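You operate a simulated robot arm through the tools that you are given. There is no shell and no other tool.

Carry out the task below with a simulated robot arm. There is one attempt and no reset: what you move stays moved.

## Task
Roll the bubbles out of the blue book's label on the corner frame.
Fine: clamp it first and leave it clamped square; use the hand roller and put it back on the rest. Set down upright: hand roller. What is to be rubbed or washed off counts as gone when no trace of it is left.

The check looks at the end state, three seconds after you hand in, the way a careful person would. Anything else that was tipped, shoved, dropped, spilled or broken makes it a failure.

## Robot
A 7-joint arm with a two-finger parallel gripper, fixed in place. Base frame: the origin is at the foot of the arm, x ahead of it, y to its left, z up. Readings come in cm, degrees, newtons and seconds.
With the tool pointing down near the work surface it reaches from about 50 to 94 cm from the base axis. Its first joint turns from -166.0 to 166.0 degrees. Payload 3.91 kg.
The tool frame sits at the grasp point between the pads (the TCP): z along the fingers, y along the line on which they close. The tips reach 3 cm beyond it. The gripper opens to 11 cm. The fingers are 2 cm wide and 1 cm thick; the gripper's body (4.8 by 11.2 cm) begins 5.5 cm behind the TCP.
Orientation is that of the tool frame in the base frame, as a unit quaternion [x, y, z, w]. With the fingers straight down and closing along the base's y, the tool's x points along the base's -x, its y along +y and its z along -z.

## Interface
- The arm moves only by the tool apply_moves. Its argument "targets" is a list of rows, each a list of 7 numbers: the shift along the tool's x, y, z in units of 500 mm (1.0 is 500 mm), then the turn, a rotation vector about the tool's x, y, z in units of 60 degrees (1.0 is 60 degrees), then the opening in per cent of the stroke, from 0 (shut) to 100 (fully open). In form: [[dx, dy, dz, wx, wy, wz, jaw], ...]. A call has 1 to 20 rows; each row is the pose to reach, as a shift and turn from the pose commanded when the call began, along the tool's axes at that moment. A call with a number of a shift or a turn outside -1 to 1 is refused whole. A row lasts 0.2 s, in which the tool goes at most 5 cm and 8.6 degrees; a call with a longer step from one row to the next is refused whole, and so is a gripper value outside its range. A pose out of reach is approached as far as the arm can. The call stops where the force on the tool passes 40 N (or 10 N more than at its start, if that is more) or the arm is blocked; 0.2 s more then pass. Each finger travels about 7.2 cm/s and halts on what it meets, pressing with about 37 N; the grip force reading is that of the motor and also rises with nothing between the fingers. The clock runs only during rows and for 0.2 s after the last one: add rows that repeat a pose to give the fingers time. The reply holds the time, the measured pose of the TCP, the force on the tool along the base axes, the opening and the grip force, in the units named above and with some noise, with the torque about the TCP (base axes, N m) and any sound that the robot's microphone picked up.
- Cameras (640 x 400 px; columns grow to the right, rows downward): "scene" is fixed at [3.7, 66.19, 157.53]; the picture's right is [-0.25, -0.97, 0.00], its down [-0.78, 0.20, -0.59] and it looks along [0.58, -0.15, -0.80] (base axes); focal length 320 px, centre (320, 200). "wrist" rides on the gripper at [7.2, 1.7, -10.3] in the tool frame; the picture's right is [-0.23, 0.97, 0.00], its down [-0.76, -0.18, -0.62] and it looks along [-0.61, -0.14, 0.78] (tool axes); focal length 222 px, centre (320, 200). There is no depth. A picture from a camera that has moved, and an enlarged one, comes with that camera's place and axes in the base frame and with its lens. The place of the scene camera against the robot may be out by one fixed shift of up to 2.5 cm in any direction.
- capture(camera): a new picture of that camera. The clock stands still meanwhile.
- raise_lower(by): slides the trunk up (or, below 0, down) by that many cm; the arm rides with it, the base frame stays. It gives what a move gives, with no picture.
- zoom(camera, box): a new picture of the part [left, top, right, bottom] of that camera's present view, enlarged. The clock stands still meanwhile.
- hand_in(): hands the job in; it is judged then, once.

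Nothing tells you positions but the pictures and the camera data. Unless the task says otherwise, let go and move clear before handing in.

The tools are called after "Call:" by a JSON object that holds its "fn" and its "kwargs". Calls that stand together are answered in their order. apply_moves: Moves the arm, as the interface text tells. Its arguments: {"type":"object","properties":{"targets":{"type":"array"}},"required":["targets"]} The other tools are called the same way: raise_lower (by) slides the trunk up or down; capture (camera) takes a picture; zoom (camera, box) takes an enlarged picture of a part of a camera's view; hand_in () hands the job in.

At the start:

```text
t: 0.0
ee_pos: [32.08, 35.94, 121.66]
orientation: [0.0, 1.0, -0.001, 0.0]
force: [0.2, -0.2, 0.3]
moment: [-0.03, 0.0, -0.03]
gripper_width: 11.0
grip_force: 0.2
trunk travel left (down, up): [-62.5, 5.7]
```

scene: 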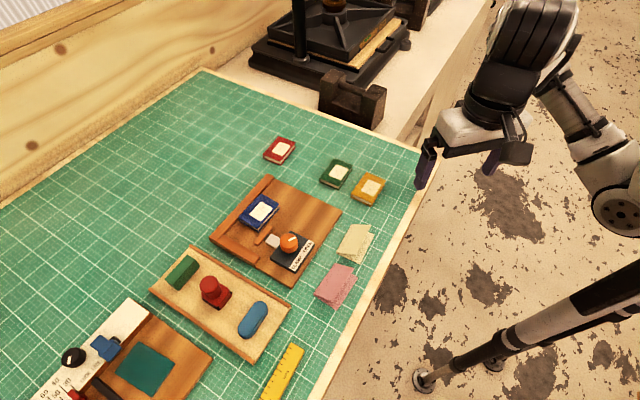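
wrist: 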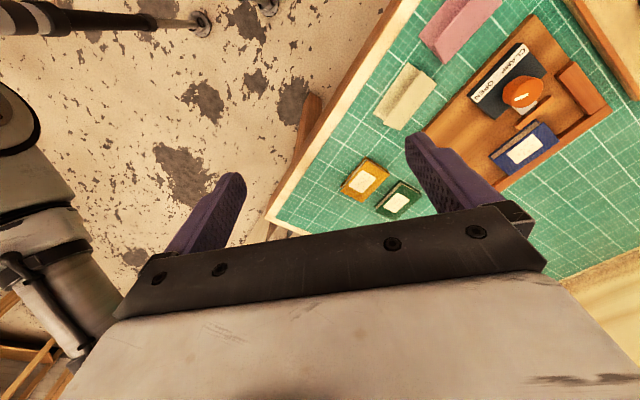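

I see a green cutting mat with a corner frame holding a blue book, a clamp with an orange knob, and a tray holding what look like a green block, a red stamp and a blue roller. I'll zoom in on these before moving anything.

Call:
{"fn": "zoom", "kwargs": {"camera": "scene", "box": [200, 160, 360, 290]}}

Call:
{"fn": "zoom", "kwargs": {"camera": "scene", "box": [140, 230, 310, 370]}}

Call:
{"fn": "zoom", "kwargs": {"camera": "scene", "box": [20, 280, 220, 400]}}

Call:
{"fn": "zoom", "kwargs": {"camera": "wrist", "box": [320, 0, 640, 220]}}

```text
3.08 times, centred on (280, 225) of scene
camera zoom: at [3.7, 66.19, 157.53], right [-0.25, -0.97, 0.0], down [-0.78, 0.2, -0.59], along [0.58, -0.15, -0.8], focal length 984 px, centre (443, 123)
```

zoom: 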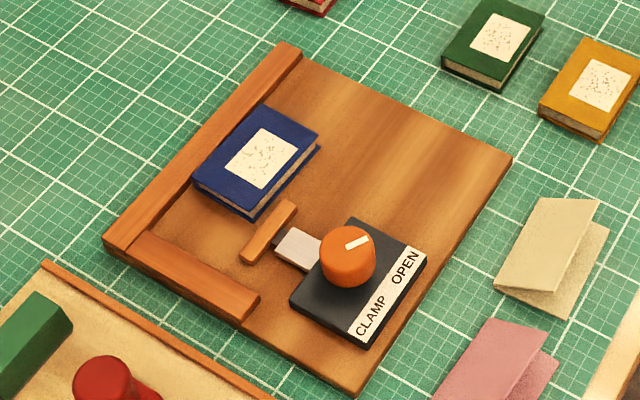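

```text
2.86 times, centred on (225, 300) of scene
camera zoom: at [3.7, 66.19, 157.53], right [-0.25, -0.97, 0.0], down [-0.78, 0.2, -0.59], along [0.58, -0.15, -0.8], focal length 914 px, centre (591, -86)
```

zoom: 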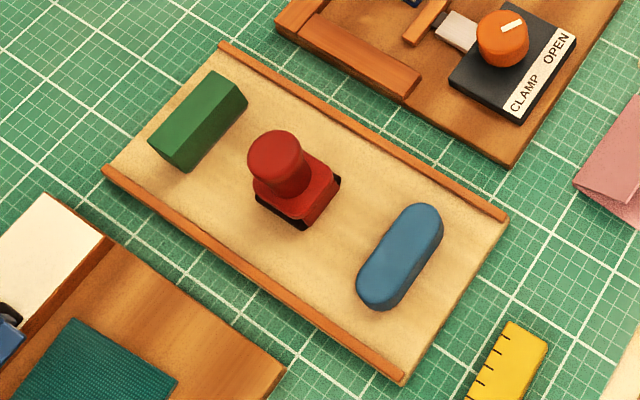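

```text
3.20 times, centred on (120, 340) of scene
camera zoom: at [3.7, 66.19, 157.53], right [-0.25, -0.97, 0.0], down [-0.78, 0.2, -0.59], along [0.58, -0.15, -0.8], focal length 1023 px, centre (960, -248)
```

zoom: 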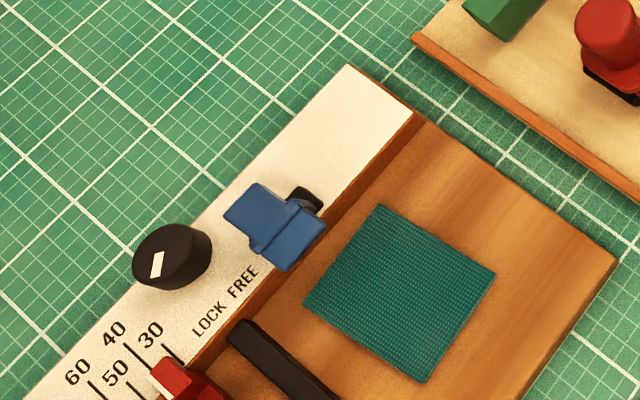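

```text
1.82 times, centred on (480, 110) of wrist
camera zoom: at [24.78, 37.59, 131.94], right [0.23, 0.97, 0.0], down [0.76, -0.18, 0.62], along [0.61, -0.14, -0.78], focal length 404 px, centre (29, 364)
```

zoom: 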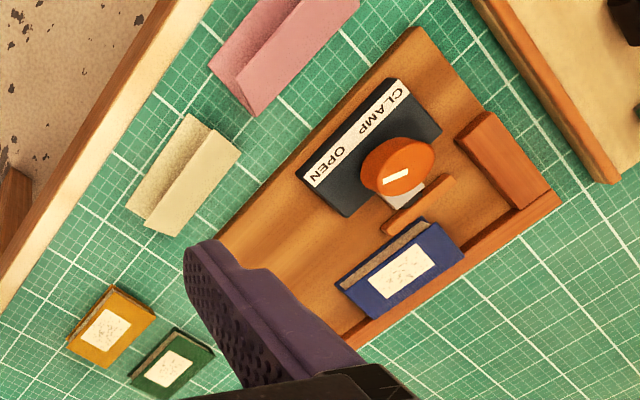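

The frame board sits at about 45° to the base axes, with its corner pointing towards +y. I'll move the arm above the bench with the gripper turned 45°, so the wrist camera can look at the frame and tray up close.

Call:
{"fn": "apply_moves", "kwargs": {"targets": [[-0.018, 0.0525, -0.006, 0, 0, -0.094, 100], [-0.036, 0.105, -0.012, 0, 0, -0.188, 100], [-0.054, 0.1575, -0.018, 0, 0, -0.281, 100], [-0.072, 0.21, -0.024, 0, 0, -0.375, 100], [-0.09, 0.2625, -0.03, 0, 0, -0.469, 100], [-0.108, 0.315, -0.036, 0, 0, -0.562, 100], [-0.126, 0.3675, -0.042, 0, 0, -0.656, 100], [-0.144, 0.42, -0.048, 0, 0, -0.75, 100]]}}

Call:
{"fn": "capture", "kwargs": {"camera": "wrist"}}

Call:
{"fn": "capture", "kwargs": {"camera": "scene"}}

```text
t: 1.8
ee_pos: [39.22, 56.88, 124.0]
orientation: [-0.383, 0.924, 0.0, 0.0]
force: [0.0, 0.7, -0.2]
moment: [0.01, -0.01, 0.01]
gripper_width: 11.01
grip_force: 0.1
trunk travel left (down, up): [-62.5, 5.7]
```

```text
taken
camera wrist: at [32.83, 52.99, 134.36], right [-0.53, 0.85, 0.0], down [0.66, 0.41, 0.62], along [0.53, 0.33, -0.78], focal length 222 px, centre (320, 200)
```

wrist: 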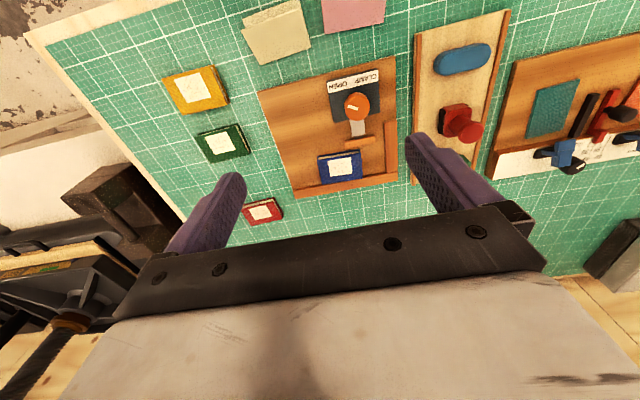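

```text
taken
```

scene: 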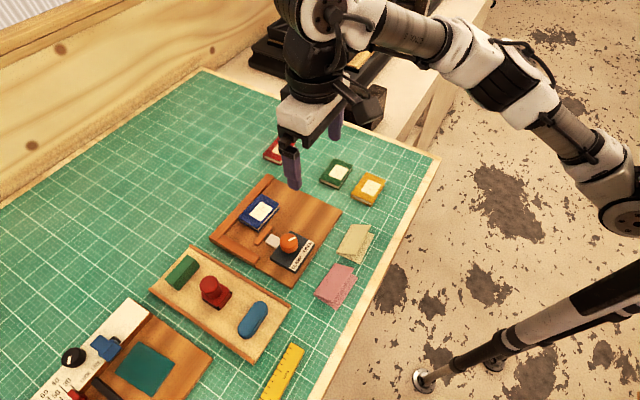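

Call:
{"fn": "zoom", "kwargs": {"camera": "wrist", "box": [250, 50, 410, 210]}}

Call:
{"fn": "zoom", "kwargs": {"camera": "wrist", "box": [400, 10, 640, 200]}}

Call:
{"fn": "zoom", "kwargs": {"camera": "scene", "box": [220, 180, 320, 260]}}

Call:
{"fn": "zoom", "kwargs": {"camera": "scene", "box": [170, 250, 260, 320]}}

```text
2.50 times, centred on (330, 130) of wrist
camera zoom: at [32.83, 52.99, 134.36], right [-0.53, 0.85, 0.0], down [0.66, 0.41, 0.62], along [0.53, 0.33, -0.78], focal length 555 px, centre (295, 375)
```

zoom: 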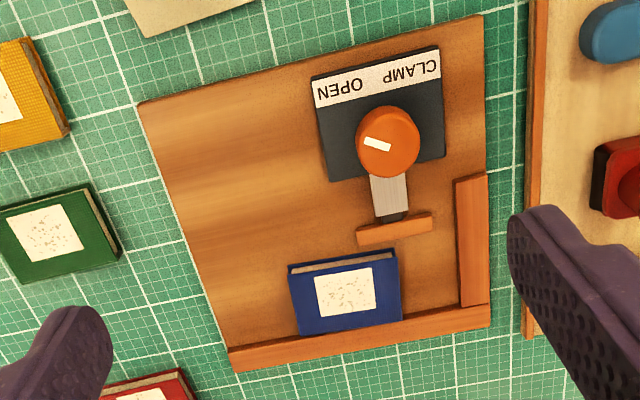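

```text
2.11 times, centred on (520, 105) of wrist
camera zoom: at [32.83, 52.99, 134.36], right [-0.53, 0.85, 0.0], down [0.66, 0.41, 0.62], along [0.53, 0.33, -0.78], focal length 468 px, centre (-101, 400)
```

zoom: 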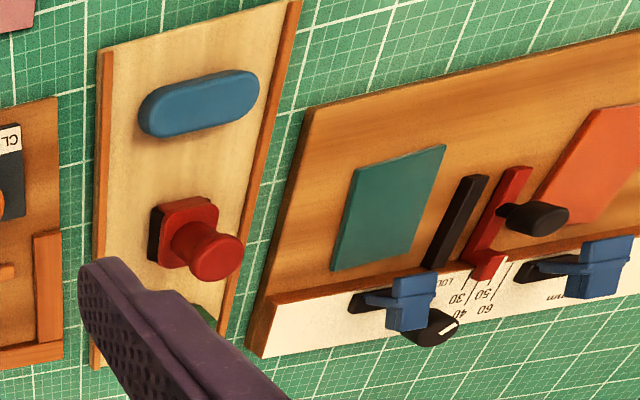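

```text
5.00 times, centred on (270, 220) of scene
camera zoom: at [3.7, 66.19, 157.53], right [-0.25, -0.97, 0.0], down [-0.78, 0.2, -0.59], along [0.58, -0.15, -0.8], focal length 1599 px, centre (570, 100)
```

zoom: 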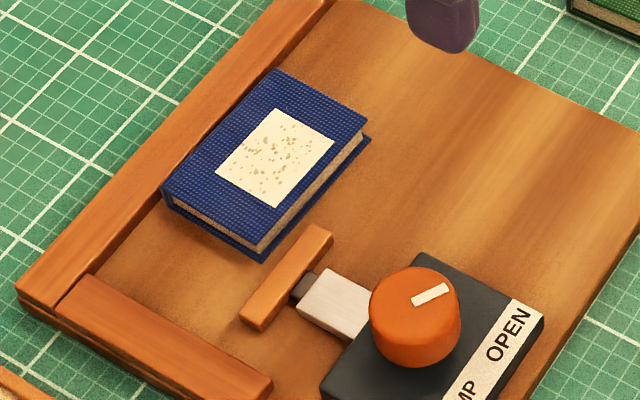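

```text
5.71 times, centred on (215, 285) of scene
camera zoom: at [3.7, 66.19, 157.53], right [-0.25, -0.97, 0.0], down [-0.78, 0.2, -0.59], along [0.58, -0.15, -0.8], focal length 1827 px, centre (920, -286)
```

zoom: 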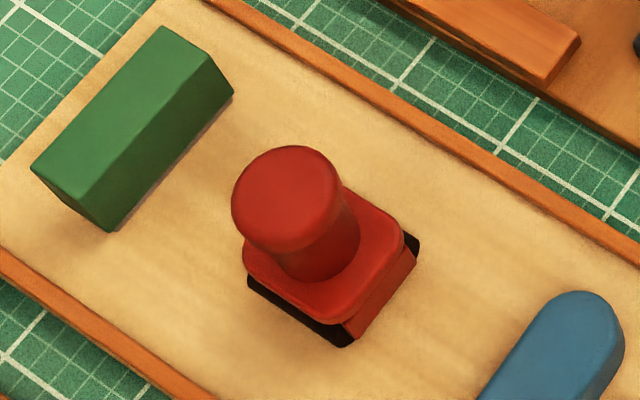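

The red tool with a round knob and a black strip under it looks like the hand roller, and the tray looks like its rest. I'll tilt the camera and go closer to confirm that from the side.

Call:
{"fn": "apply_moves", "kwargs": {"targets": [[0.005, 0.066, 0.034, 0, -0.07, 0, 100], [0.01, 0.132, 0.068, 0, -0.14, 0, 100], [0.016, 0.199, 0.103, 0, -0.21, 0, 100], [0.021, 0.265, 0.137, 0, -0.29, 0, 100], [0.026, 0.331, 0.171, 0, -0.36, 0, 100], [0.032, 0.398, 0.206, 0, -0.43, 0, 100], [0.037, 0.464, 0.24, 0, -0.5, 0, 100]]}}

Call:
{"fn": "capture", "kwargs": {"camera": "wrist"}}

Call:
{"fn": "zoom", "kwargs": {"camera": "wrist", "box": [200, 60, 440, 210]}}

```text
t: 3.4
ee_pos: [21.51, 72.07, 112.28]
orientation: [-0.369, 0.892, 0.099, 0.241]
force: [0.2, 0.1, -0.5]
moment: [-0.01, 0.03, 0.0]
gripper_width: 11.01
grip_force: 0.1
trunk travel left (down, up): [-62.5, 5.7]
```

```text
taken
camera wrist: at [12.17, 65.18, 117.57], right [-0.55, 0.83, 0.11], down [0.37, 0.12, 0.92], along [0.75, 0.55, -0.37], focal length 222 px, centre (320, 200)
```

wrist: 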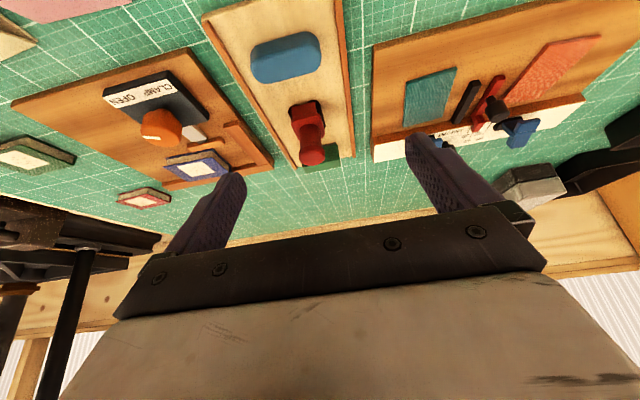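

```text
2.67 times, centred on (320, 135) of wrist
camera zoom: at [12.17, 65.18, 117.57], right [-0.55, 0.83, 0.11], down [0.37, 0.12, 0.92], along [0.75, 0.55, -0.37], focal length 592 px, centre (320, 373)
```

zoom: 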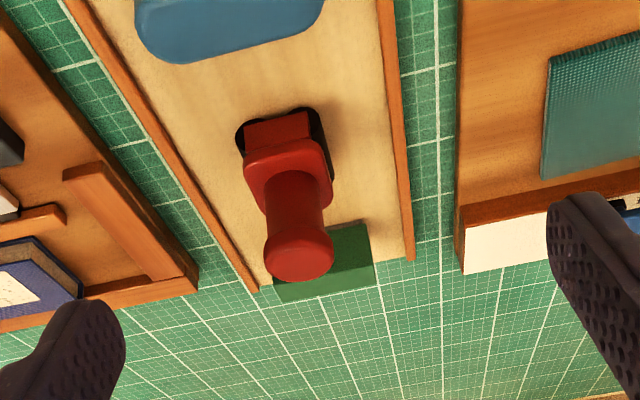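

Call:
{"fn": "zoom", "kwargs": {"camera": "wrist", "box": [275, 90, 355, 175]}}

Call:
{"fn": "zoom", "kwargs": {"camera": "wrist", "box": [90, 60, 260, 190]}}

Call:
{"fn": "zoom", "kwargs": {"camera": "wrist", "box": [380, 20, 640, 200]}}

Call:
{"fn": "zoom", "kwargs": {"camera": "scene", "box": [190, 260, 240, 315]}}

```text
4.71 times, centred on (315, 132) of wrist
camera zoom: at [12.17, 65.18, 117.57], right [-0.55, 0.83, 0.11], down [0.37, 0.12, 0.92], along [0.75, 0.55, -0.37], focal length 1045 px, centre (344, 518)
```

zoom: 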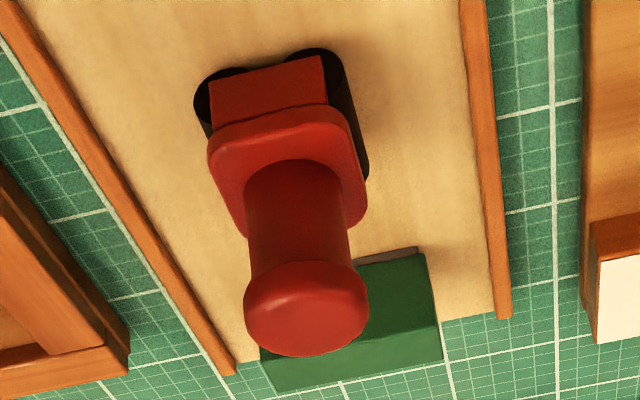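

```text
3.08 times, centred on (175, 125) of wrist
camera zoom: at [12.17, 65.18, 117.57], right [-0.55, 0.83, 0.11], down [0.37, 0.12, 0.92], along [0.75, 0.55, -0.37], focal length 684 px, centre (766, 431)
```

zoom: 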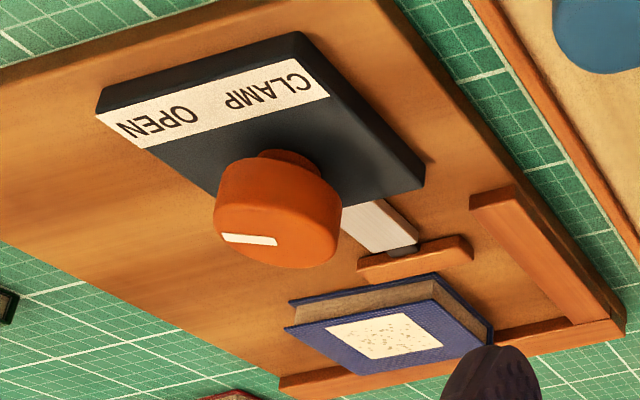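

```text
2.22 times, centred on (510, 110) of wrist
camera zoom: at [12.17, 65.18, 117.57], right [-0.55, 0.83, 0.11], down [0.37, 0.12, 0.92], along [0.75, 0.55, -0.37], focal length 494 px, centre (-102, 400)
```

zoom: 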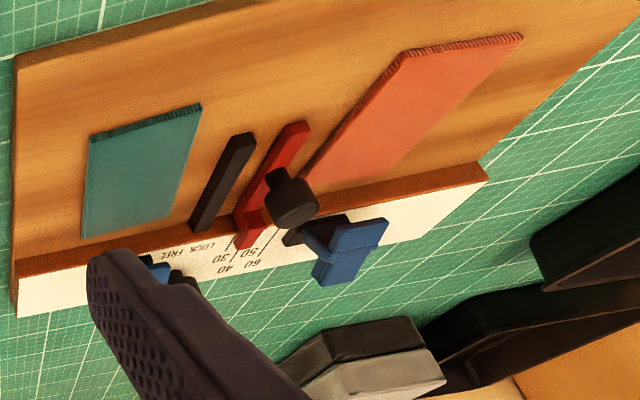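

```text
7.27 times, centred on (215, 288) of scene
camera zoom: at [3.7, 66.19, 157.53], right [-0.25, -0.97, 0.0], down [-0.78, 0.2, -0.59], along [0.58, -0.15, -0.8], focal length 2326 px, centre (1084, -436)
```

zoom: 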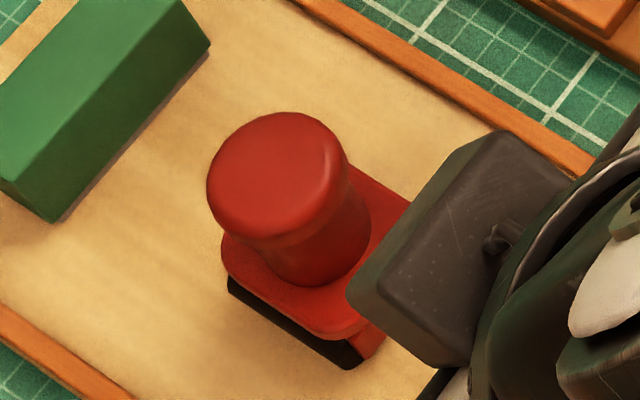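

The red tool has two black rollers under a red yoke with a knob handle, so it is the hand roller, and the tray is its rest. The clamp knob sits near (39, 63) with its top at about z 100, and the label is near (49, 68) at about z 97. Next I'll take a closer view of the frame to measure it properly.

Call:
{"fn": "apply_moves", "kwargs": {"targets": [[-0.0155, -0.0624, 0.0165, 0, 0.071, 0, 100], [-0.031, -0.1247, 0.033, 0, 0.143, 0, 100], [-0.0465, -0.1871, 0.0495, 0, 0.214, 0, 100], [-0.0621, -0.2495, 0.0659, 0, 0.286, 0, 100], [-0.0776, -0.3119, 0.0824, 0, 0.357, 0, 100], [-0.0931, -0.3742, 0.0989, 0, 0.429, 0, 100], [-0.1086, -0.4366, 0.1154, 0, 0.5, 0, 100]]}}

Call:
{"fn": "capture", "kwargs": {"camera": "wrist"}}

Call:
{"fn": "zoom", "kwargs": {"camera": "wrist", "box": [230, 20, 430, 150]}}

Call:
{"fn": "zoom", "kwargs": {"camera": "wrist", "box": [220, 110, 440, 250]}}

```text
t: 5.0
ee_pos: [42.43, 61.87, 109.62]
orientation: [-0.383, 0.924, 0.0, -0.001]
force: [0.7, -0.2, 0.6]
moment: [0.02, 0.0, 0.0]
gripper_width: 11.01
grip_force: 0.2
trunk travel left (down, up): [-62.5, 5.7]
```

```text
taken
camera wrist: at [36.06, 57.91, 120.03], right [-0.53, 0.85, 0.0], down [0.67, 0.41, 0.62], along [0.53, 0.33, -0.78], focal length 222 px, centre (320, 200)
```

wrist: 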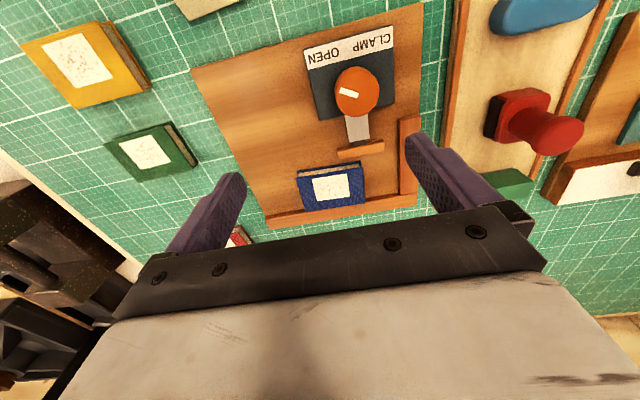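

```text
3.08 times, centred on (330, 85) of wrist
camera zoom: at [36.06, 57.91, 120.03], right [-0.53, 0.85, 0.0], down [0.67, 0.41, 0.62], along [0.53, 0.33, -0.78], focal length 684 px, centre (289, 554)
```

zoom: 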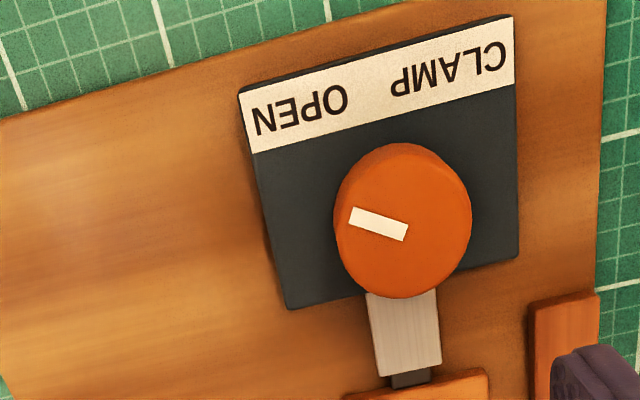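

```text
2.86 times, centred on (330, 180) of wrist
camera zoom: at [36.06, 57.91, 120.03], right [-0.53, 0.85, 0.0], down [0.67, 0.41, 0.62], along [0.53, 0.33, -0.78], focal length 635 px, centre (291, 257)
```

zoom: 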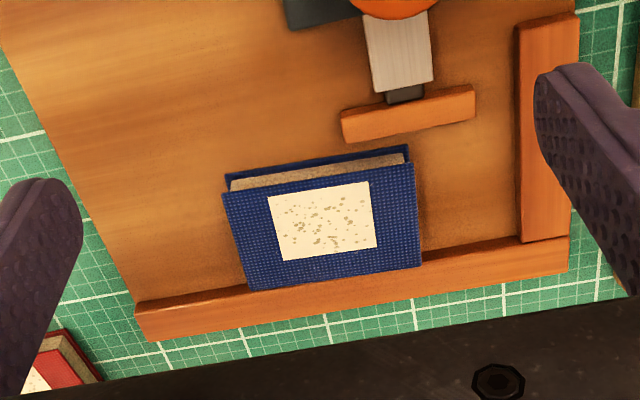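

The book's top is at about z 97 and the fence tops at about 95.4. The book sits about 5 cm short of the short fence and is turned slightly, so before clamping I'll push it along the long fence into the corner with closed fingers. First I'll close the gripper and hover beyond the book's free end.

Call:
{"fn": "apply_moves", "kwargs": {"targets": [[-0.0465, -0.0364, 0.008, 0, 0, 0.006, 0], [-0.093, -0.0728, 0.016, 0, 0, 0.011, 0], [-0.1395, -0.1092, 0.024, 0, 0, 0.017, 0], [-0.186, -0.1456, 0.032, 0, 0, 0.022, 0], [-0.186, -0.1456, 0.032, 0, 0, 0.022, 0]]}}

Call:
{"fn": "capture", "kwargs": {"camera": "wrist"}}

Call:
{"fn": "capture", "kwargs": {"camera": "scene"}}

```text
t: 6.2
ee_pos: [54.04, 63.33, 108.15]
orientation: [-0.372, 0.928, 0.0, -0.001]
force: [0.1, 0.2, -0.2]
moment: [0.02, -0.01, -0.03]
gripper_width: 0.0
grip_force: 36.9
trunk travel left (down, up): [-62.5, 5.7]
```

```text
taken
camera wrist: at [47.6, 59.5, 118.44], right [-0.51, 0.86, 0.0], down [0.67, 0.4, 0.62], along [0.54, 0.32, -0.78], focal length 222 px, centre (320, 200)
```

wrist: 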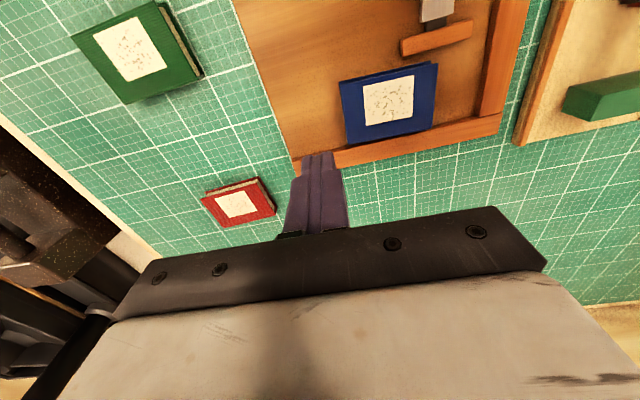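

```text
taken
```

scene: 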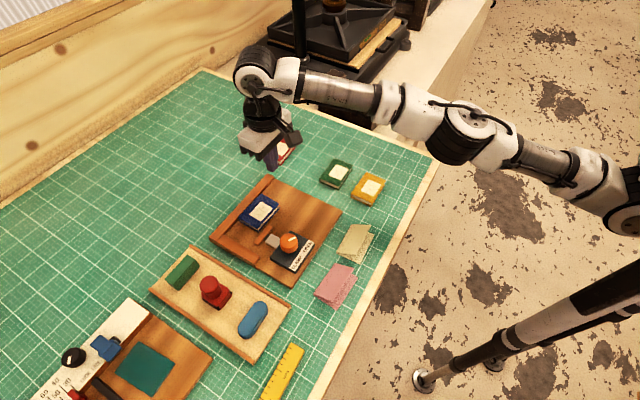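

Call:
{"fn": "zoom", "kwargs": {"camera": "wrist", "box": [270, 30, 510, 190]}}

Call:
{"fn": "zoom", "kwargs": {"camera": "wrist", "box": [190, 120, 350, 230]}}

```text
2.50 times, centred on (390, 110) of wrist
camera zoom: at [47.6, 59.5, 118.44], right [-0.51, 0.86, 0.0], down [0.67, 0.4, 0.62], along [0.54, 0.32, -0.78], focal length 555 px, centre (145, 425)
```

zoom: 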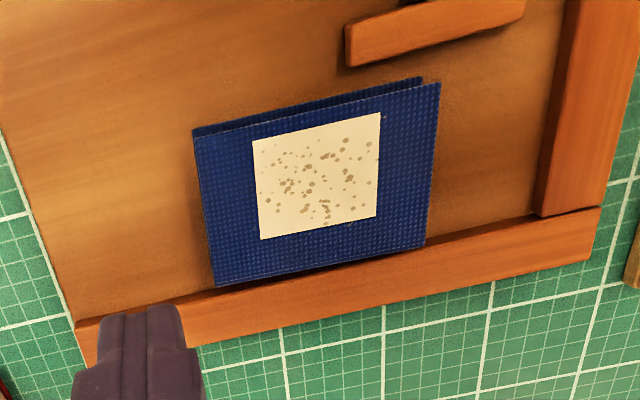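

```text
3.64 times, centred on (270, 175) of wrist
camera zoom: at [47.6, 59.5, 118.44], right [-0.51, 0.86, 0.0], down [0.67, 0.4, 0.62], along [0.54, 0.32, -0.78], focal length 808 px, centre (502, 291)
```

zoom: 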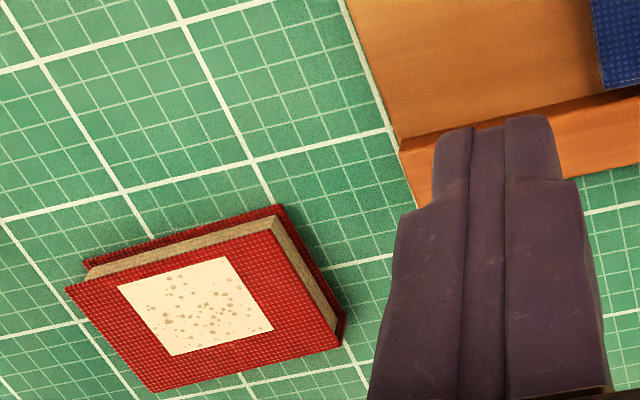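

The measurements agree across views: the book is about 8.2 × 5.7 cm, and its free end lies about 1.2 cm from the fingers' path. I'll lower the fingertips to about z 96, which is above the fence and below the book's top.

Call:
{"fn": "apply_moves", "kwargs": {"targets": [[0, 0, 0.05, 0, 0, 0, 0], [0, 0, 0.1, 0, 0, 0, 0], [0, 0, 0.14, 0, 0, 0, 0], [0, 0, 0.165, 0, 0, 0, 0], [0, 0, 0.185, 0, 0, 0, 0]]}}

Call:
{"fn": "zoom", "kwargs": {"camera": "wrist", "box": [250, 0, 570, 200]}}

Call:
{"fn": "zoom", "kwargs": {"camera": "scene", "box": [220, 130, 340, 250]}}

```text
t: 7.4
ee_pos: [54.08, 63.39, 98.88]
orientation: [-0.373, 0.928, 0.0, 0.0]
force: [0.3, 0.2, -0.1]
moment: [-0.01, -0.01, -0.02]
gripper_width: 0.0
grip_force: 36.9
trunk travel left (down, up): [-62.5, 5.7]
```

```text
2.00 times, centred on (410, 100) of wrist
camera zoom: at [47.6, 59.56, 109.2], right [-0.51, 0.86, 0.0], down [0.67, 0.4, 0.62], along [0.54, 0.32, -0.78], focal length 444 px, centre (140, 400)
```

zoom: 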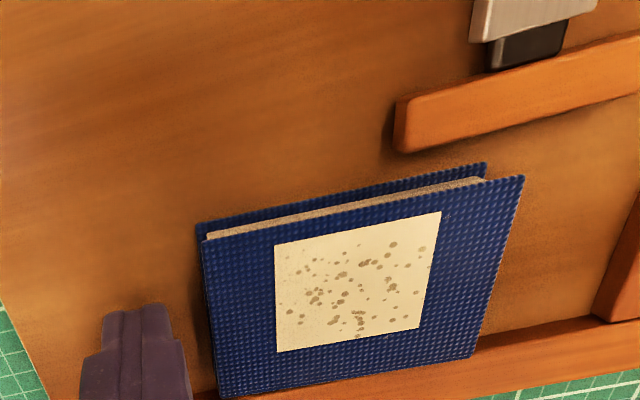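

```text
3.33 times, centred on (280, 190) of scene
camera zoom: at [3.7, 66.19, 157.53], right [-0.25, -0.97, 0.0], down [-0.78, 0.2, -0.59], along [0.58, -0.15, -0.8], focal length 1066 px, centre (453, 233)
```

zoom: 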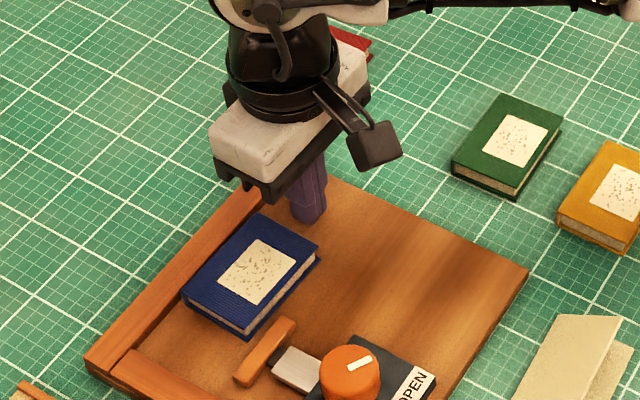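

The fingertips are just above the board with no contact. I'll push along the fence slowly, stopping short of the corner to check.

Call:
{"fn": "apply_moves", "kwargs": {"targets": [[0, 0.008, 0, 0, 0, 0, 0], [0, 0.016, 0, 0, 0, 0, 0], [0, 0.024, 0, 0, 0, 0, 0], [0, 0.032, 0, 0, 0, 0, 0], [0, 0.04, 0, 0, 0, 0, 0], [0, 0.048, 0, 0, 0, 0, 0], [0, 0.056, 0, 0, 0, 0, 0], [0, 0.064, 0, 0, 0, 0, 0], [0, 0.072, 0, 0, 0, 0, 0], [0, 0.08, 0, 0, 0, 0, 0], [0, 0.088, 0, 0, 0, 0, 0], [0, 0.096, 0, 0, 0, 0, 0], [0, 0.104, 0, 0, 0, 0, 0]]}}

Call:
{"fn": "zoom", "kwargs": {"camera": "wrist", "box": [250, 0, 570, 200]}}

Call:
{"fn": "zoom", "kwargs": {"camera": "scene", "box": [200, 150, 320, 260]}}

```text
t: 10.2
ee_pos: [50.72, 66.74, 98.86]
orientation: [-0.372, 0.928, 0.0, 0.0]
force: [0.2, -0.2, 0.4]
moment: [0.02, 0.01, -0.01]
gripper_width: 0.01
grip_force: 36.9
out of reach, approached as far as the arm can: row 13
trunk travel left (down, up): [-62.5, 5.7]
```

```text
2.00 times, centred on (410, 100) of wrist
camera zoom: at [44.26, 62.92, 109.16], right [-0.51, 0.86, 0.0], down [0.67, 0.4, 0.62], along [0.54, 0.32, -0.78], focal length 444 px, centre (140, 400)
```

zoom: 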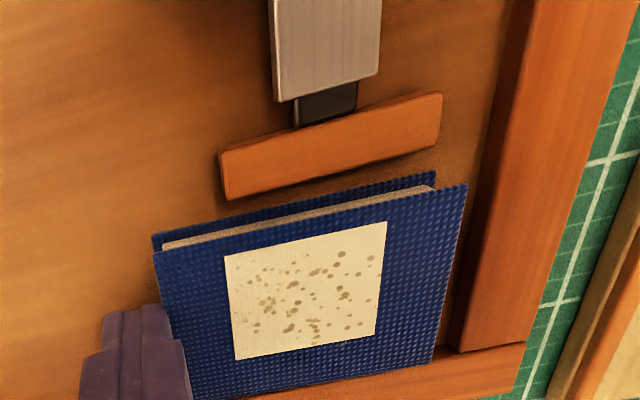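

```text
3.64 times, centred on (260, 205) of scene
camera zoom: at [3.7, 66.19, 157.53], right [-0.25, -0.97, 0.0], down [-0.78, 0.2, -0.59], along [0.58, -0.15, -0.8], focal length 1163 px, centre (538, 182)
```

zoom: 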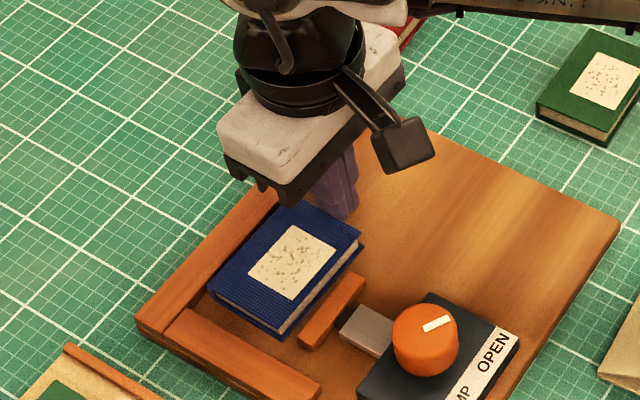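

The book moved most of the way, about 1.3 cm short of the corner, before the arm ran out of reach. I'll back off, lift, and lower the trunk to bring the shoulder closer to the work and extend the reach.

Call:
{"fn": "apply_moves", "kwargs": {"targets": [[0, -0.02, 0, 0, 0, 0, 0], [0, -0.03, -0.04, 0, 0, 0, 0], [0, -0.03, -0.13, 0, 0, 0, 0], [0, -0.03, -0.22, 0, 0, 0, 0], [0, -0.03, -0.31, 0, 0, 0, 0], [0, -0.03, -0.38, 0, 0, 0, 0]]}}

Call:
{"fn": "capture", "kwargs": {"camera": "scene"}}

```text
t: 11.6
ee_pos: [50.08, 62.51, 115.54]
orientation: [-0.372, 0.928, 0.0, -0.001]
force: [-0.1, 0.6, -0.8]
moment: [-0.01, 0.02, 0.02]
gripper_width: 0.01
grip_force: 37.2
out of reach, approached as far as the arm can: row 3, 4, 5, 6
trunk travel left (down, up): [-62.5, 5.7]
```

```text
taken
```

scene: 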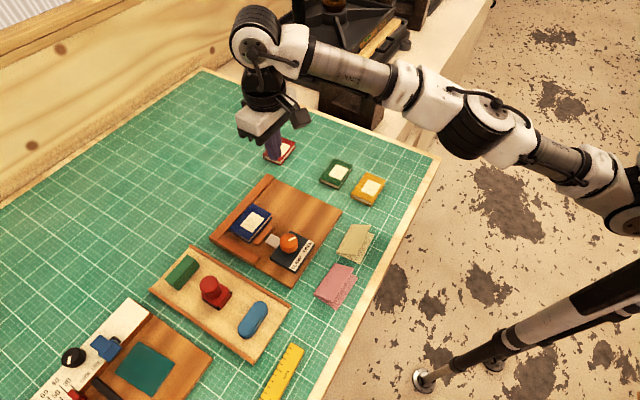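

Call:
{"fn": "zoom", "kwargs": {"camera": "scene", "box": [220, 0, 640, 260]}}

Call:
{"fn": "capture", "kwargs": {"camera": "wrist"}}

```text
1.52 times, centred on (430, 130) of scene
camera zoom: at [3.7, 66.19, 157.53], right [-0.25, -0.97, 0.0], down [-0.78, 0.2, -0.59], along [0.58, -0.15, -0.8], focal length 487 px, centre (152, 307)
```

zoom: 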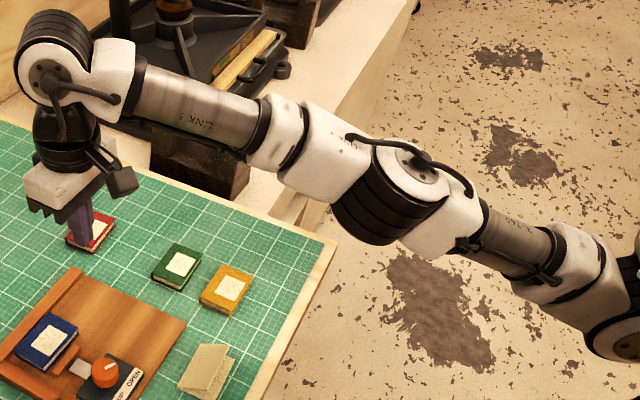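

```text
taken
camera wrist: at [43.74, 58.78, 125.85], right [-0.51, 0.86, 0.0], down [0.67, 0.4, 0.62], along [0.54, 0.32, -0.78], focal length 222 px, centre (320, 200)
```

wrist: 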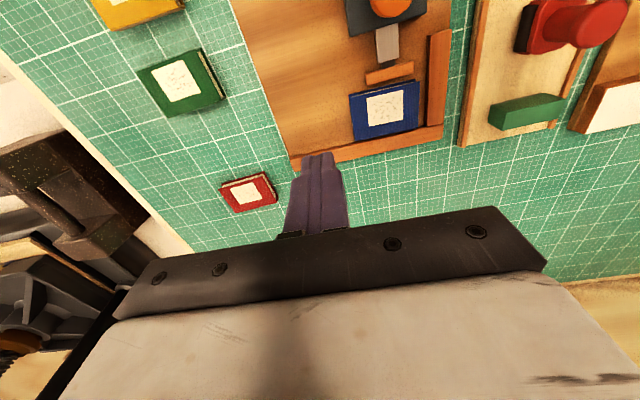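

The arm looks nearly fully stretched, and it reached less far when higher, so the shoulder seems to be low. I'll try raising the trunk instead.

Call:
{"fn": "raise_lower", "kwargs": {"by": 5.5}}

```text
t: 12.6
ee_pos: [50.17, 62.5, 121.03]
orientation: [-0.372, 0.928, 0.0, 0.0]
force: [-0.1, 0.2, 0.1]
moment: [-0.01, -0.02, 0.02]
gripper_width: 0.0
grip_force: 37.4
trunk travel left (down, up): [-68.0, 0.2]
```

Call:
{"fn": "apply_moves", "kwargs": {"targets": [[0, 0, 0.085, 0, 0, 0, 0], [0, 0, 0.17, 0, 0, 0, 0], [0, 0, 0.255, 0, 0, 0, 0], [0, 0, 0.34, 0, 0, 0, 0], [-0.04, 0.005, 0.34, 0, 0, 0, 0], [-0.08, 0.01, 0.34, 0, 0, 0, 0], [-0.12, 0.016, 0.34, 0, 0, 0, 0], [-0.16, 0.021, 0.34, 0, 0, 0, 0], [-0.2, 0.026, 0.34, 0, 0, 0, 0], [-0.2, 0.026, 0.34, 0, 0, 0, 0]]}}

```text
t: 14.8
ee_pos: [53.09, 65.68, 103.9]
orientation: [-0.372, 0.928, -0.001, 0.0]
force: [0.0, -0.3, 0.4]
moment: [0.01, -0.02, 0.0]
gripper_width: 0.0
grip_force: 37.0
out of reach, approached as far as the arm can: row 7, 8, 9, 10
trunk travel left (down, up): [-68.0, 0.2]
```

The reach ends at a radius of about 84.5 cm with the tool vertical. Tilting the fingers slightly outward will add the rest. Before going low, I'll step back inward and see how the commanded pose is counted after an unreachable target.

Call:
{"fn": "apply_moves", "kwargs": {"targets": [[0.065, 0, 0, 0, 0, 0, 0], [0.13, 0, 0, 0, 0, 0, 0], [0.13, 0, 0, 0, 0, 0, 0]]}}

```text
t: 15.6
ee_pos: [48.33, 61.22, 104.0]
orientation: [-0.371, 0.929, -0.001, 0.001]
force: [-0.7, -0.2, 0.0]
moment: [0.0, -0.02, -0.02]
gripper_width: 0.01
grip_force: 37.0
trunk travel left (down, up): [-68.0, 0.2]
```

Deltas count from the pose actually reached, which is what I need. Now I'll tilt 12° outward, go back to just behind the book's free end, and lower.

Call:
{"fn": "apply_moves", "kwargs": {"targets": [[-0.05, 0.008, 0, 0, -0.1, 0, 0], [-0.1, 0.0164, 0, 0, -0.2, 0, 0], [-0.1, 0.0164, 0.04, 0, -0.2, 0, 0], [-0.1, 0.0164, 0.075, 0, -0.2, 0, 0], [-0.1, 0.0164, 0.098, 0, -0.2, 0, 0]]}}

Call:
{"fn": "capture", "kwargs": {"camera": "wrist"}}

Call:
{"fn": "zoom", "kwargs": {"camera": "scene", "box": [200, 150, 320, 260]}}

```text
t: 16.8
ee_pos: [51.49, 65.41, 99.08]
orientation: [-0.37, 0.923, 0.039, 0.097]
force: [0.0, 0.2, 0.3]
moment: [0.0, 0.02, 0.01]
gripper_width: 0.0
grip_force: 36.8
trunk travel left (down, up): [-68.0, 0.2]
```

```text
taken
camera wrist: at [43.71, 60.21, 107.6], right [-0.51, 0.86, 0.05], down [0.57, 0.3, 0.77], along [0.64, 0.42, -0.64], focal length 222 px, centre (320, 200)
```

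wrist: 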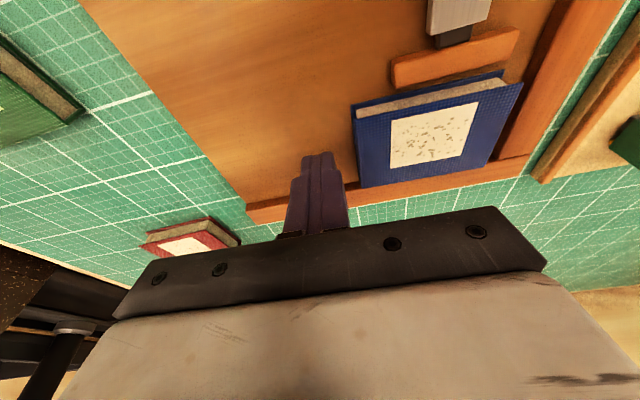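

```text
3.64 times, centred on (260, 205) of scene
camera zoom: at [3.7, 66.19, 157.53], right [-0.25, -0.97, 0.0], down [-0.78, 0.2, -0.59], along [0.58, -0.15, -0.8], focal length 1163 px, centre (538, 182)
```

zoom: 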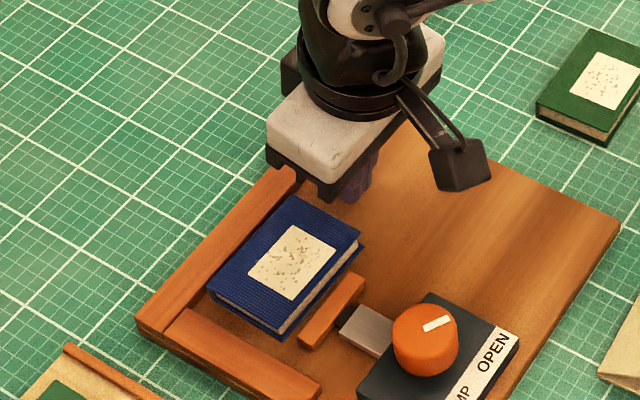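

Call:
{"fn": "apply_moves", "kwargs": {"targets": [[0, 0.007, 0, 0, 0, 0, 0], [0, 0.014, 0, 0, 0, 0, 0], [0, 0.021, 0, 0, 0, 0, 0], [0, 0.028, 0, 0, 0, 0, 0], [0, 0.034, 0, 0, 0, 0, 0], [0, 0.04, 0, 0, 0, 0, 0], [0, 0.045, 0, 0, 0, 0, 0], [0, 0.05, 0, 0, 0, 0, 0]]}}

Call:
{"fn": "capture", "kwargs": {"camera": "wrist"}}

Call:
{"fn": "zoom", "kwargs": {"camera": "wrist", "box": [310, 30, 570, 200]}}

Call:
{"fn": "zoom", "kwargs": {"camera": "scene", "box": [200, 150, 320, 260]}}

```text
t: 18.6
ee_pos: [49.79, 67.2, 99.09]
orientation: [-0.37, 0.923, 0.039, 0.096]
force: [0.6, -0.2, 0.6]
moment: [0.01, 0.02, 0.01]
gripper_width: 0.03
grip_force: 37.4
trunk travel left (down, up): [-68.0, 0.2]
```

```text
taken
camera wrist: at [41.93, 62.06, 107.67], right [-0.51, 0.86, 0.05], down [0.57, 0.3, 0.77], along [0.64, 0.42, -0.64], focal length 222 px, centre (320, 200)
```

wrist: 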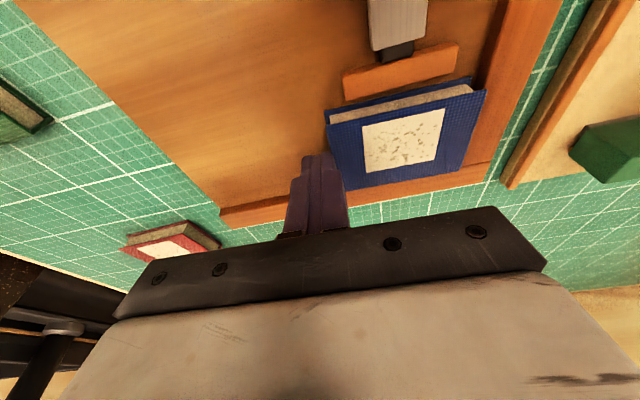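

```text
2.35 times, centred on (440, 115) of wrist
camera zoom: at [41.93, 62.06, 107.67], right [-0.51, 0.86, 0.05], down [0.57, 0.3, 0.77], along [0.64, 0.42, -0.64], focal length 523 px, centre (38, 400)
```

zoom: 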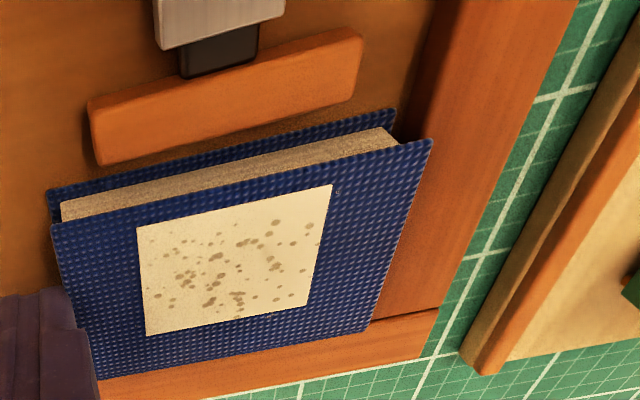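

```text
3.64 times, centred on (260, 205) of scene
camera zoom: at [3.7, 66.19, 157.53], right [-0.25, -0.97, 0.0], down [-0.78, 0.2, -0.59], along [0.58, -0.15, -0.8], focal length 1163 px, centre (538, 182)
```

zoom: 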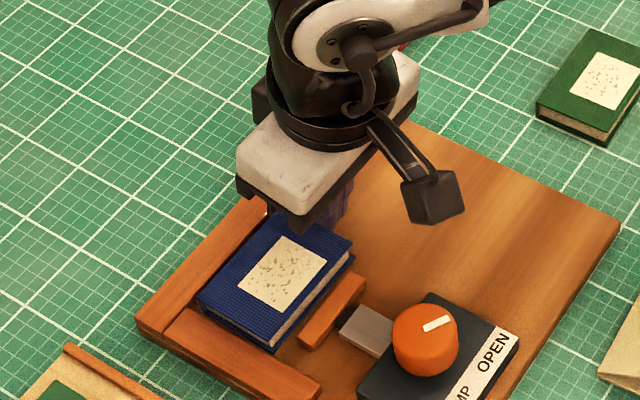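

Call:
{"fn": "apply_moves", "kwargs": {"targets": [[0, 0.002, 0, 0, 0, 0, 0], [0, 0.004, 0, 0, 0, 0, 0], [0, 0.006, 0, 0, 0, 0, 0]]}}

Call:
{"fn": "zoom", "kwargs": {"camera": "wrist", "box": [310, 30, 570, 200]}}

```text
t: 19.4
ee_pos: [49.69, 67.37, 99.17]
orientation: [-0.37, 0.923, 0.039, 0.098]
force: [-0.7, -0.7, 0.6]
moment: [0.0, 0.0, 0.04]
gripper_width: 0.0
grip_force: 36.6
trunk travel left (down, up): [-68.0, 0.2]
```

```text
2.35 times, centred on (440, 115) of wrist
camera zoom: at [41.79, 62.22, 107.7], right [-0.51, 0.86, 0.05], down [0.57, 0.3, 0.77], along [0.64, 0.42, -0.64], focal length 523 px, centre (38, 400)
```

zoom: 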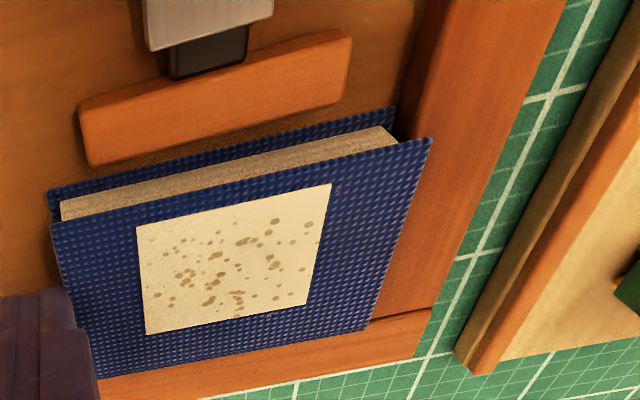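

Call:
{"fn": "apply_moves", "kwargs": {"targets": [[0, 0.002, 0, 0, 0, 0, 0], [0, 0.004, 0, 0, 0, 0, 0], [0, 0.006, 0, 0, 0, 0, 0]]}}

Call:
{"fn": "zoom", "kwargs": {"camera": "wrist", "box": [310, 30, 570, 200]}}

Call:
{"fn": "zoom", "kwargs": {"camera": "scene", "box": [220, 180, 300, 250]}}

```text
t: 20.2
ee_pos: [49.69, 67.59, 99.15]
orientation: [-0.37, 0.923, 0.04, 0.098]
force: [7.1, -5.4, 3.9]
moment: [-0.09, -0.13, -0.01]
gripper_width: 0.0
grip_force: 36.6
trunk travel left (down, up): [-68.0, 0.2]
```

```text
2.35 times, centred on (440, 115) of wrist
camera zoom: at [41.74, 62.41, 107.68], right [-0.51, 0.86, 0.05], down [0.57, 0.29, 0.77], along [0.65, 0.42, -0.64], focal length 523 px, centre (38, 400)
```

zoom: 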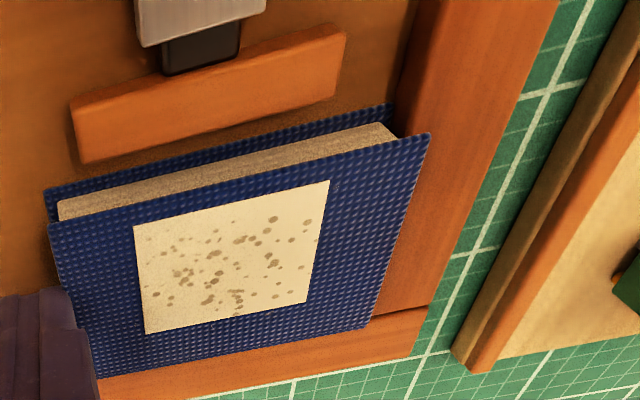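

```text
5.71 times, centred on (260, 215) of scene
camera zoom: at [3.7, 66.19, 157.53], right [-0.25, -0.97, 0.0], down [-0.78, 0.2, -0.59], along [0.58, -0.15, -0.8], focal length 1827 px, centre (663, 114)
```

zoom: 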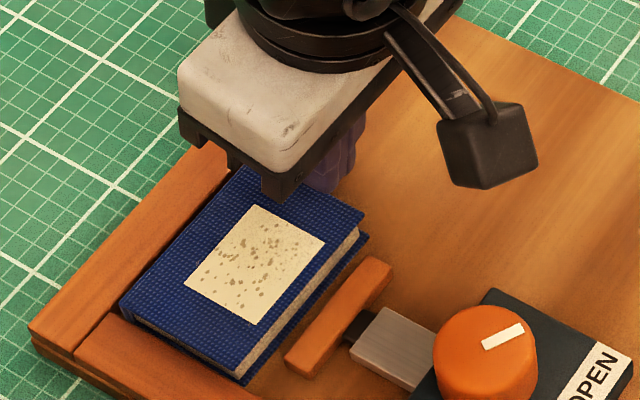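

The push now reads about 9 N along the fence, so the book is against the short fence. I'll back off, lift clear, and move above the clamp knob at about (38.5, 63.1).

Call:
{"fn": "apply_moves", "kwargs": {"targets": [[0, -0.015, 0, 0, 0, 0, 0], [0, -0.04, 0, 0, 0, 0, 0], [-0.0166, -0.04, -0.078, 0, 0, 0, 0], [-0.0333, -0.04, -0.156, 0, 0, 0, 0], [-0.0333, -0.04, -0.156, 0, 0.1, 0, 0], [-0.0333, -0.04, -0.156, 0, 0.2, 0, 0]]}}

Call:
{"fn": "capture", "kwargs": {"camera": "wrist"}}

Call:
{"fn": "zoom", "kwargs": {"camera": "scene", "box": [200, 170, 320, 270]}}

```text
t: 21.6
ee_pos: [50.69, 66.16, 107.13]
orientation: [-0.373, 0.928, 0.0, -0.001]
force: [-1.6, -0.4, 0.3]
moment: [-0.02, -0.01, 0.03]
gripper_width: 0.01
grip_force: 37.4
trunk travel left (down, up): [-68.0, 0.2]
```

```text
taken
camera wrist: at [44.26, 62.48, 117.45], right [-0.51, 0.86, 0.0], down [0.67, 0.4, 0.62], along [0.54, 0.32, -0.78], focal length 222 px, centre (320, 200)
```

wrist: 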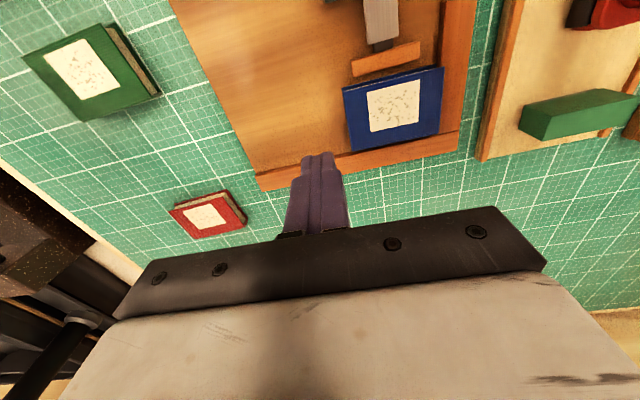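

```text
4.00 times, centred on (260, 220) of scene
camera zoom: at [3.7, 66.19, 157.53], right [-0.25, -0.97, 0.0], down [-0.78, 0.2, -0.59], along [0.58, -0.15, -0.8], focal length 1279 px, centre (560, 120)
```

zoom: 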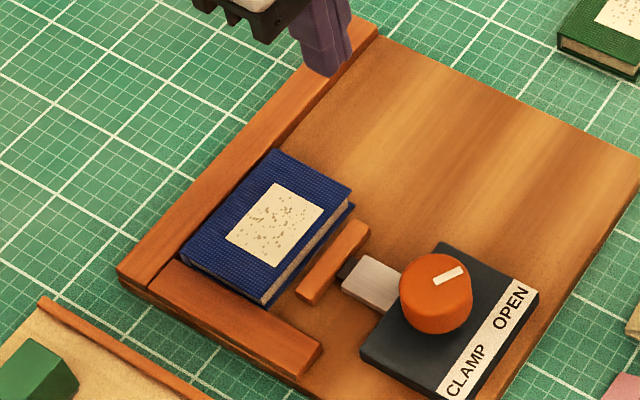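

Call:
{"fn": "apply_moves", "kwargs": {"targets": [[0.0547, 0.031, -0.0045, 0, 0, -0.068, 59], [0.1093, 0.0621, -0.009, 0, 0, -0.136, 59], [0.164, 0.0931, -0.0135, 0, 0, -0.204, 59], [0.2186, 0.1242, -0.018, 0, 0, -0.272, 59], [0.2186, 0.1242, -0.018, 0, 0, -0.272, 59]]}}

Call:
{"fn": "capture", "kwargs": {"camera": "wrist"}}

Call:
{"fn": "zoom", "kwargs": {"camera": "wrist", "box": [220, 60, 420, 230]}}

```text
t: 22.8
ee_pos: [38.6, 63.27, 108.04]
orientation: [-0.5, 0.866, 0.0, 0.001]
force: [-0.8, 0.3, -0.4]
moment: [0.05, 0.01, 0.01]
gripper_width: 6.49
grip_force: 0.1
trunk travel left (down, up): [-68.0, 0.2]
```

```text
taken
camera wrist: at [33.52, 57.76, 118.37], right [-0.73, 0.68, 0.0], down [0.54, 0.57, 0.62], along [0.43, 0.45, -0.78], focal length 222 px, centre (320, 200)
```

wrist: 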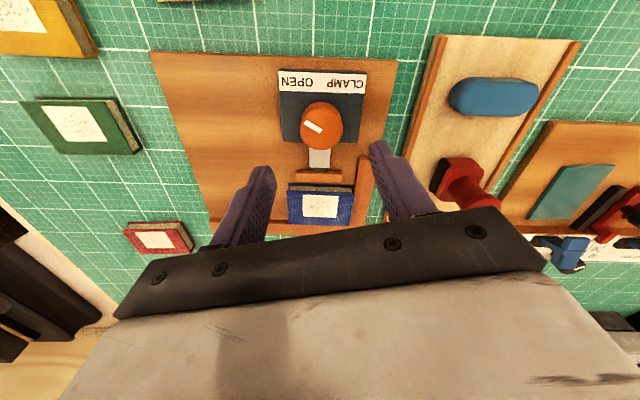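

```text
2.35 times, centred on (320, 145) of wrist
camera zoom: at [33.52, 57.76, 118.37], right [-0.73, 0.68, 0.0], down [0.54, 0.57, 0.62], along [0.43, 0.45, -0.78], focal length 523 px, centre (320, 329)
```

zoom: 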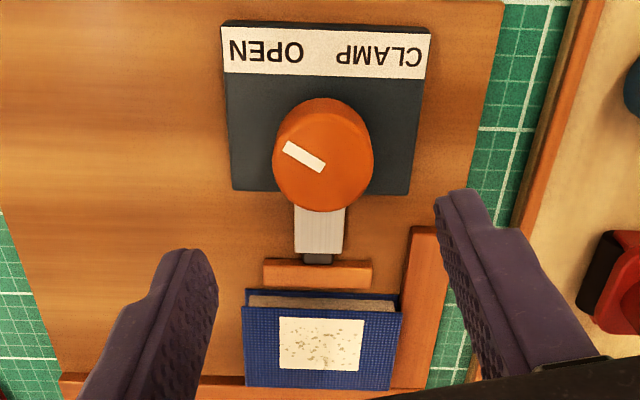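

The book sits snugly in the corner. The knob's axis checks out again at (38.48, 63.1), with the pointer at OPEN. I'll lower the open fingers around the knob.

Call:
{"fn": "apply_moves", "kwargs": {"targets": [[0.004, 0, 0.04, 0, 0, 0, 59], [0.004, 0, 0.08, 0, 0, 0, 59], [0.004, 0, 0.115, 0, 0, 0, 59], [0.004, 0, 0.13, 0, 0, 0, 59], [0.004, 0, 0.141, 0, 0, 0, 59]]}}

Call:
{"fn": "capture", "kwargs": {"camera": "wrist"}}

Call:
{"fn": "zoom", "kwargs": {"camera": "scene", "box": [230, 190, 350, 290]}}

```text
t: 24.0
ee_pos: [38.42, 62.89, 100.87]
orientation: [-0.5, 0.866, -0.001, 0.001]
force: [-0.2, 0.4, -0.8]
moment: [0.0, -0.01, 0.02]
gripper_width: 6.49
grip_force: 0.0
trunk travel left (down, up): [-68.0, 0.2]
```

```text
taken
camera wrist: at [33.38, 57.57, 111.2], right [-0.73, 0.68, 0.0], down [0.54, 0.57, 0.62], along [0.43, 0.45, -0.78], focal length 222 px, centre (320, 200)
```

wrist: 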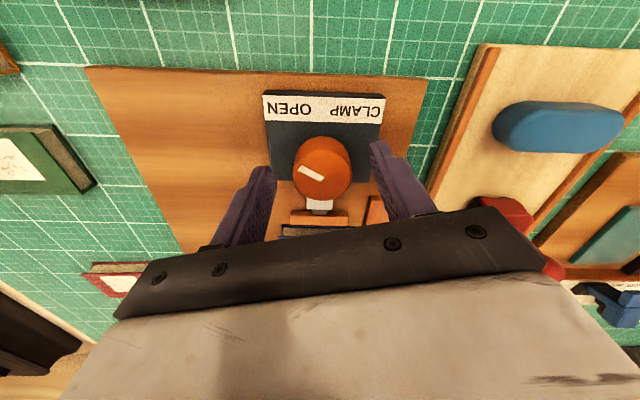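

```text
4.00 times, centred on (290, 240) of scene
camera zoom: at [3.7, 66.19, 157.53], right [-0.25, -0.97, 0.0], down [-0.78, 0.2, -0.59], along [0.58, -0.15, -0.8], focal length 1279 px, centre (440, 40)
```

zoom: 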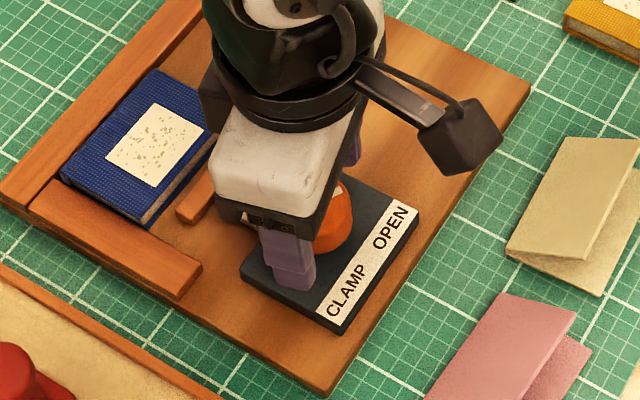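

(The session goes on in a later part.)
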